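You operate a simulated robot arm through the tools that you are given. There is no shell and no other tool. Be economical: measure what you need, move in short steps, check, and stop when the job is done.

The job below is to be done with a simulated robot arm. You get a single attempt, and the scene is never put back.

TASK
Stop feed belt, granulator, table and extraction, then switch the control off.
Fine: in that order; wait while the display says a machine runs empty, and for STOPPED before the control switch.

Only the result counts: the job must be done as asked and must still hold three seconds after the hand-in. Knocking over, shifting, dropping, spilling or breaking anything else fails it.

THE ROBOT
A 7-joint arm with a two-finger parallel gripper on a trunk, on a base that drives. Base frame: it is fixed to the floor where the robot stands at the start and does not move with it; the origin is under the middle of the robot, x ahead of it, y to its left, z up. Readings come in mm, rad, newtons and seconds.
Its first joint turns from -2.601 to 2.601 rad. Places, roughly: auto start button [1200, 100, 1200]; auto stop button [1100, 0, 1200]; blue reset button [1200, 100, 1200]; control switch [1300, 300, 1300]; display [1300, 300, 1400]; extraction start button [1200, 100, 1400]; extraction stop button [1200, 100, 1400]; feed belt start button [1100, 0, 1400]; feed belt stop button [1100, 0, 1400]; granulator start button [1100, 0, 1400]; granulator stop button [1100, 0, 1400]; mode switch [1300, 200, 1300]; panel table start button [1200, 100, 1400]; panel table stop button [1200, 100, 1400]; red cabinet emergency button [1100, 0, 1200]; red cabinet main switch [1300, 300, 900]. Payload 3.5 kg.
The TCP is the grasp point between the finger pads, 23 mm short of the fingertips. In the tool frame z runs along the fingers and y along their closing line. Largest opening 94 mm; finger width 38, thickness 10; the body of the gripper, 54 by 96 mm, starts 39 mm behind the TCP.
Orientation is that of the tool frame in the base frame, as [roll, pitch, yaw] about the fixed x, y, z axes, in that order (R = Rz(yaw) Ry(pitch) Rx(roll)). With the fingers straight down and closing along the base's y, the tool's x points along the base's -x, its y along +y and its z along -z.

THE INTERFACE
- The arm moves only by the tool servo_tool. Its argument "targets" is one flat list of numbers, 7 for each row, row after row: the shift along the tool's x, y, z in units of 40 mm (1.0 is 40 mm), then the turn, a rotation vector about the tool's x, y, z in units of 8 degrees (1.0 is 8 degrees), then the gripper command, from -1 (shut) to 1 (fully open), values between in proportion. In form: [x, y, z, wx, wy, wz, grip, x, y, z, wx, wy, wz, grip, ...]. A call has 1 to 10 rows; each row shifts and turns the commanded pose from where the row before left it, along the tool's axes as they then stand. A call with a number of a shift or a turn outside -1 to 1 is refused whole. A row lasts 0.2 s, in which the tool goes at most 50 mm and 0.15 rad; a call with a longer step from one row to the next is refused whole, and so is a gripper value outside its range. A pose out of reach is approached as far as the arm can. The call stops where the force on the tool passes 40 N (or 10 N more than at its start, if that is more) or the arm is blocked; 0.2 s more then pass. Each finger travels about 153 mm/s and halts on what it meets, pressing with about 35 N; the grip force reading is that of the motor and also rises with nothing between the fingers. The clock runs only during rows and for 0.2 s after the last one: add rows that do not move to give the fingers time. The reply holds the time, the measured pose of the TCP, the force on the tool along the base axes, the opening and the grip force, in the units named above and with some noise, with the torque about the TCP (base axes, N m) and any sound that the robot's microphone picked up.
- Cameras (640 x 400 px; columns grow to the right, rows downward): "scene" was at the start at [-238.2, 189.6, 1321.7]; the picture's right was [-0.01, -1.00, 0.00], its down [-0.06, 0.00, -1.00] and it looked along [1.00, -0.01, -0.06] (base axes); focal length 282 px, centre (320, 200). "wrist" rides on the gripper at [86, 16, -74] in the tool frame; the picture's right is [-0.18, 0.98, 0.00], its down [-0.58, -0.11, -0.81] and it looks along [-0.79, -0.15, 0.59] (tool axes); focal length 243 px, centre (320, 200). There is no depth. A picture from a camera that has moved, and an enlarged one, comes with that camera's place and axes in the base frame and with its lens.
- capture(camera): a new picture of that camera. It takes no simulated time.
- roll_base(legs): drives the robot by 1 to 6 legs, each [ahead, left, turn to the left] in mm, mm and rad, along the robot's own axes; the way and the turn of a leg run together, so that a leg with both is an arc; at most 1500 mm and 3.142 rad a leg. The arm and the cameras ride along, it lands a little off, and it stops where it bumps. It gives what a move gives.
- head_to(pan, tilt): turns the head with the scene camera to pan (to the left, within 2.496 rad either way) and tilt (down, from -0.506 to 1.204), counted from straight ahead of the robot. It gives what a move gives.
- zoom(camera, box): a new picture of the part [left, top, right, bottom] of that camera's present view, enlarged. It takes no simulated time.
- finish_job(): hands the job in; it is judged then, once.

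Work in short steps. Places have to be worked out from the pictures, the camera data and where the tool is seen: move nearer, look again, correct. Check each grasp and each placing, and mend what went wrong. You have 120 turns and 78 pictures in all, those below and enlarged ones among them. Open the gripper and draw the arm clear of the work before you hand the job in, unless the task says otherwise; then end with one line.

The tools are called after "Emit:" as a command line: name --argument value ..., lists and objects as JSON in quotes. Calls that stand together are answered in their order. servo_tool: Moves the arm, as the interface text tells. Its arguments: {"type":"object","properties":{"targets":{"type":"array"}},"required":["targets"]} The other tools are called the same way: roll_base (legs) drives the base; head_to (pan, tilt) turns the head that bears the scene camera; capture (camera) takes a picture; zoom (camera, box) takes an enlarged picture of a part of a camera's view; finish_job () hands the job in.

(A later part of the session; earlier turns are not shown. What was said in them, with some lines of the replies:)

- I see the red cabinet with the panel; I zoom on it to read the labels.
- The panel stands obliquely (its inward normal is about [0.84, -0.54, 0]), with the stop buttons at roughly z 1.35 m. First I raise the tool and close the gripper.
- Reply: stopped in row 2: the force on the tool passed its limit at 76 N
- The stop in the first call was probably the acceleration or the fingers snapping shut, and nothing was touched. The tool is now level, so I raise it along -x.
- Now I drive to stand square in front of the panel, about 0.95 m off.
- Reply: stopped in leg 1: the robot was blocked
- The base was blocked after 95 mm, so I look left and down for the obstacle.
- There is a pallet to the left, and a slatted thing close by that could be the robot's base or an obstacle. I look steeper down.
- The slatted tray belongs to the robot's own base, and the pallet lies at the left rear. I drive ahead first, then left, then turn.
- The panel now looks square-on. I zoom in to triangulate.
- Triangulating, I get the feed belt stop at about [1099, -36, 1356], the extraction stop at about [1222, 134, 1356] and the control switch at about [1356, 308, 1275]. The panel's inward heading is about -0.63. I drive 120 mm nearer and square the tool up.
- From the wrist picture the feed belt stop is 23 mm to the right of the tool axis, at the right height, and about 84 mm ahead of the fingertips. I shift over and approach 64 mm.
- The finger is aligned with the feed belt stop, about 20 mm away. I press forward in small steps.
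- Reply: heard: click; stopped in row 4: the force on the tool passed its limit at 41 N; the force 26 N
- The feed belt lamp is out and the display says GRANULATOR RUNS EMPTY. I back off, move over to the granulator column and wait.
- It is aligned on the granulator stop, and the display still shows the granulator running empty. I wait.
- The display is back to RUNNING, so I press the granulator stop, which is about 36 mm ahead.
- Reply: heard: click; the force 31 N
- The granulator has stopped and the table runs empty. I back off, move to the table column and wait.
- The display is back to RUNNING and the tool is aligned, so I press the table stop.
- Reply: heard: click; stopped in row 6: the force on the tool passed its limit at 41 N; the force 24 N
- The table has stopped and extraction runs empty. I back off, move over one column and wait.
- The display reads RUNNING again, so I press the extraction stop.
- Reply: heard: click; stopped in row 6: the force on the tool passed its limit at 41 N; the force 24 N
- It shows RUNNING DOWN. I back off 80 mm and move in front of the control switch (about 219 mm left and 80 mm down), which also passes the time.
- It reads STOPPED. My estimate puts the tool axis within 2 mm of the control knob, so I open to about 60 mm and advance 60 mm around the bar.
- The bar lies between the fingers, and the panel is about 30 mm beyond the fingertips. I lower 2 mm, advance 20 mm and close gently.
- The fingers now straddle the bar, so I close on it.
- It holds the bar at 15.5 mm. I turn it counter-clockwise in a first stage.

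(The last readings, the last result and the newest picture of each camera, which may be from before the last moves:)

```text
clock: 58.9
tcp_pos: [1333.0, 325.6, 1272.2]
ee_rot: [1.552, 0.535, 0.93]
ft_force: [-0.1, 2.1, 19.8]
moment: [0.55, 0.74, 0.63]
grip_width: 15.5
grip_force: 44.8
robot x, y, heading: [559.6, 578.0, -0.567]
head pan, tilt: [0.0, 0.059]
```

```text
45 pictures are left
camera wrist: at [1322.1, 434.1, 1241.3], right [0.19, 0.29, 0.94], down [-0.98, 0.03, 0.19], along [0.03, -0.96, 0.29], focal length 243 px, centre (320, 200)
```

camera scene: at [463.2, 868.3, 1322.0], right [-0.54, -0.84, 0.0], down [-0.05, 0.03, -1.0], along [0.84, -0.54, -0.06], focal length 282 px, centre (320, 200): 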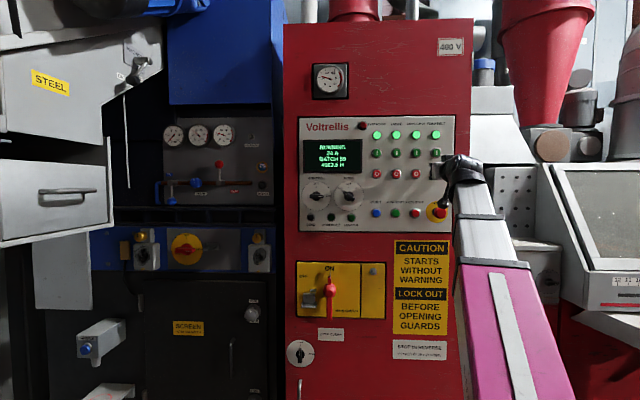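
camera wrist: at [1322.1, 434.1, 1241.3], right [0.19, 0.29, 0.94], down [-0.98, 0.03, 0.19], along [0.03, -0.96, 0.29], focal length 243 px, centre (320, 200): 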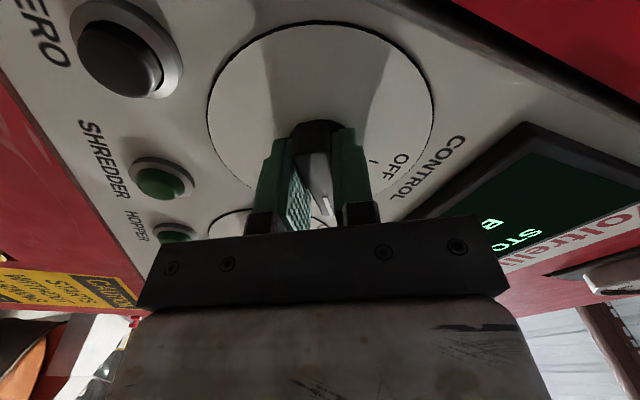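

The knob turns along with the tool. I ease up slightly and continue.

Emit:
servo_tool --targets '[-0.02, 0.03, 0, 0, 0, -0.6, -1, 0, 0, 0, 0, 0, -0.8, -1, 0, 0, 0, 0, 0, -0.8, -1, 0, 0, 0, 0, 0, -0.8, -1]'

Emit:
servo_tool --targets '[0, 0, 0, 0, 0, -0.6, -1, 0, 0, 0, 0, 0, -0.8, -1, 0, 0, 0, 0, 0, -0.8, -1]'

Emit:
capture --camera "wrist"

```text
clock: 59.9
tcp_pos: [1334.2, 324.7, 1272.9]
ee_rot: [1.546, 0.955, 0.92]
ft_force: [1.2, 8.2, 14.9]
moment: [0.79, 1.01, 0.66]
grip_width: 15.1
grip_force: 44.8
robot x, y, heading: [559.7, 578.4, -0.564]
head pan, tilt: [0.0, 0.059]
```

```text
clock: 60.7
tcp_pos: [1333.6, 326.2, 1271.7]
ee_rot: [1.519, 1.262, 0.89]
ft_force: [1.4, 10.4, 22.2]
moment: [0.52, 0.59, 0.44]
grip_width: 15.5
grip_force: 45.3
robot x, y, heading: [560.6, 579.5, -0.569]
head pan, tilt: [0.0, 0.059]
```

```text
44 pictures are left
camera wrist: at [1298.8, 401.3, 1195.4], right [0.51, 0.72, 0.47], down [-0.82, 0.25, 0.51], along [0.24, -0.65, 0.72], focal length 243 px, centre (320, 200)
```

wrist: 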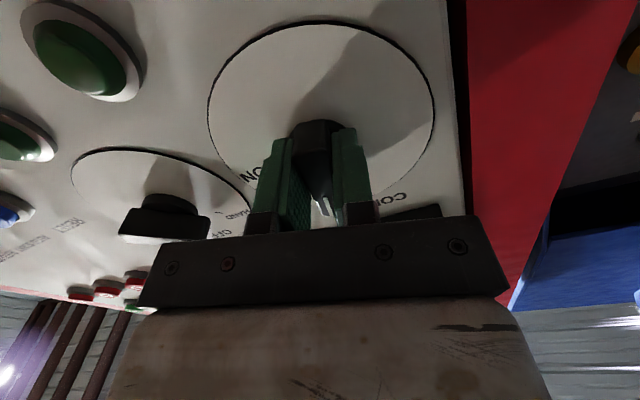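

It has turned about 72° and needs roughly 18° more.

Emit:
servo_tool --targets '[-0.03, 0, 0, 0, 0, -0.6, -1, 0, 0, 0, 0, 0, -0.8, -1, 0, 0, 0, 0, 0, -0.8, -1, 0, 0, 0, 0, 0, 0, -1]'

Emit:
zoom --camera "scene" --box '[290, 110, 480, 235]'

```text
clock: 61.7
tcp_pos: [1335.6, 326.3, 1274.7]
ee_rot: [0.217, 1.554, -0.411]
ft_force: [13.3, 21.3, 15.0]
moment: [1.02, 0.15, 0.44]
grip_width: 15.5
grip_force: 44.4
robot x, y, heading: [556.5, 580.1, -0.567]
head pan, tilt: [0.0, 0.059]
```

```text
3.20 times, centred on (385, 172) of scene
camera zoom: at [462.1, 870.4, 1321.8], right [-0.54, -0.84, 0.0], down [-0.05, 0.03, -1.0], along [0.84, -0.54, -0.06], focal length 903 px, centre (112, 288)
```

zoom: 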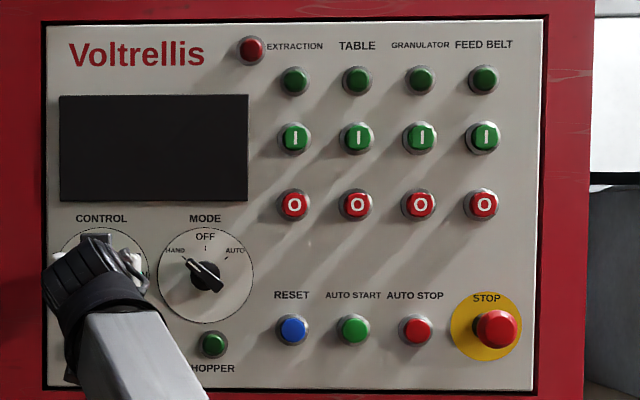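

The display is dark, so the control is off. I open gently, then draw straight back.

Emit:
servo_tool --targets '[0, 0, 0, 0, 0, 0, -0.5, 0, 0, 0, 0, 0, 0, -0.1, 0, 0, 0, 0, 0, 0, 0.2, 0, 0, 0, 0, 0, 0, 0.2]'

Emit:
servo_tool --targets '[0, 0, -0.3, 0, 0, 0, 0.2, 0, 0, -0.6, 0, 0, 0, 0.2, 0, 0, -0.8, 0, 0, 0, 0.2, 0, 0, -0.8, 0, 0, 0, 0.2, 0, 0, -0.8, 0, 0, 0, 0.2, 0, 0, -0.8, 0, 0, 0, 0.2, 0, 0, -0.4, 0, 0, 0, 0.2]'

Emit:
capture --camera "wrist"

Emit:
zoom --camera "scene" --box '[290, 110, 480, 235]'

```text
clock: 62.7
tcp_pos: [1332.7, 325.4, 1273.1]
ee_rot: [0.245, 1.558, -0.385]
ft_force: [-0.6, -0.2, -1.1]
moment: [-0.02, 0.02, -0.02]
grip_width: 56.3
grip_force: 0.0
robot x, y, heading: [562.7, 580.7, -0.568]
head pan, tilt: [0.0, 0.059]
```

```text
clock: 64.3
tcp_pos: [1187.9, 430.1, 1272.4]
ee_rot: [0.234, 1.556, -0.397]
ft_force: [0.2, -0.2, 0.5]
moment: [-0.03, -0.03, -0.02]
grip_width: 56.4
grip_force: 0.0
robot x, y, heading: [560.5, 578.3, -0.575]
head pan, tilt: [0.0, 0.059]
```

```text
42 pictures are left
camera wrist: at [1137.5, 485.6, 1184.7], right [0.58, 0.79, 0.19], down [-0.72, 0.39, 0.57], along [0.38, -0.47, 0.8], focal length 243 px, centre (320, 200)
```

wrist: 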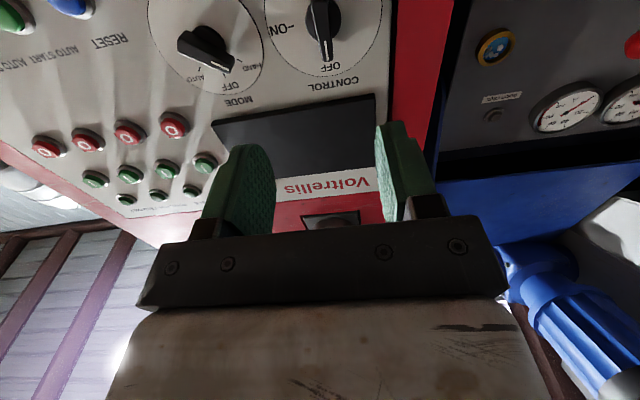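

```text
3.20 times, centred on (385, 172) of scene
camera zoom: at [461.9, 869.3, 1322.0], right [-0.54, -0.84, 0.0], down [-0.05, 0.03, -1.0], along [0.84, -0.54, -0.06], focal length 903 px, centre (112, 288)
```

zoom: 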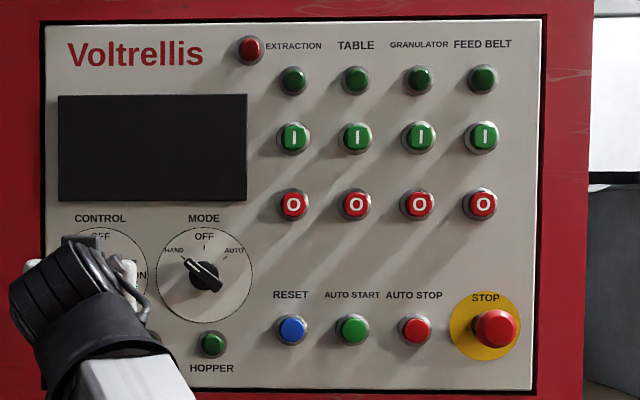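

The control knob points at OFF, every lamp and the display are dark, and the arm is clear. I hand the job in.

Emit:
finish_job

```text
The job is handed in.
```

I stopped the feed belt, granulator, table and extraction in that order, waiting each time the display said a machine was running empty. I turned the control switch to OFF after the display showed STOPPED. The display and lamps are dark, and the arm is clear of the panel.
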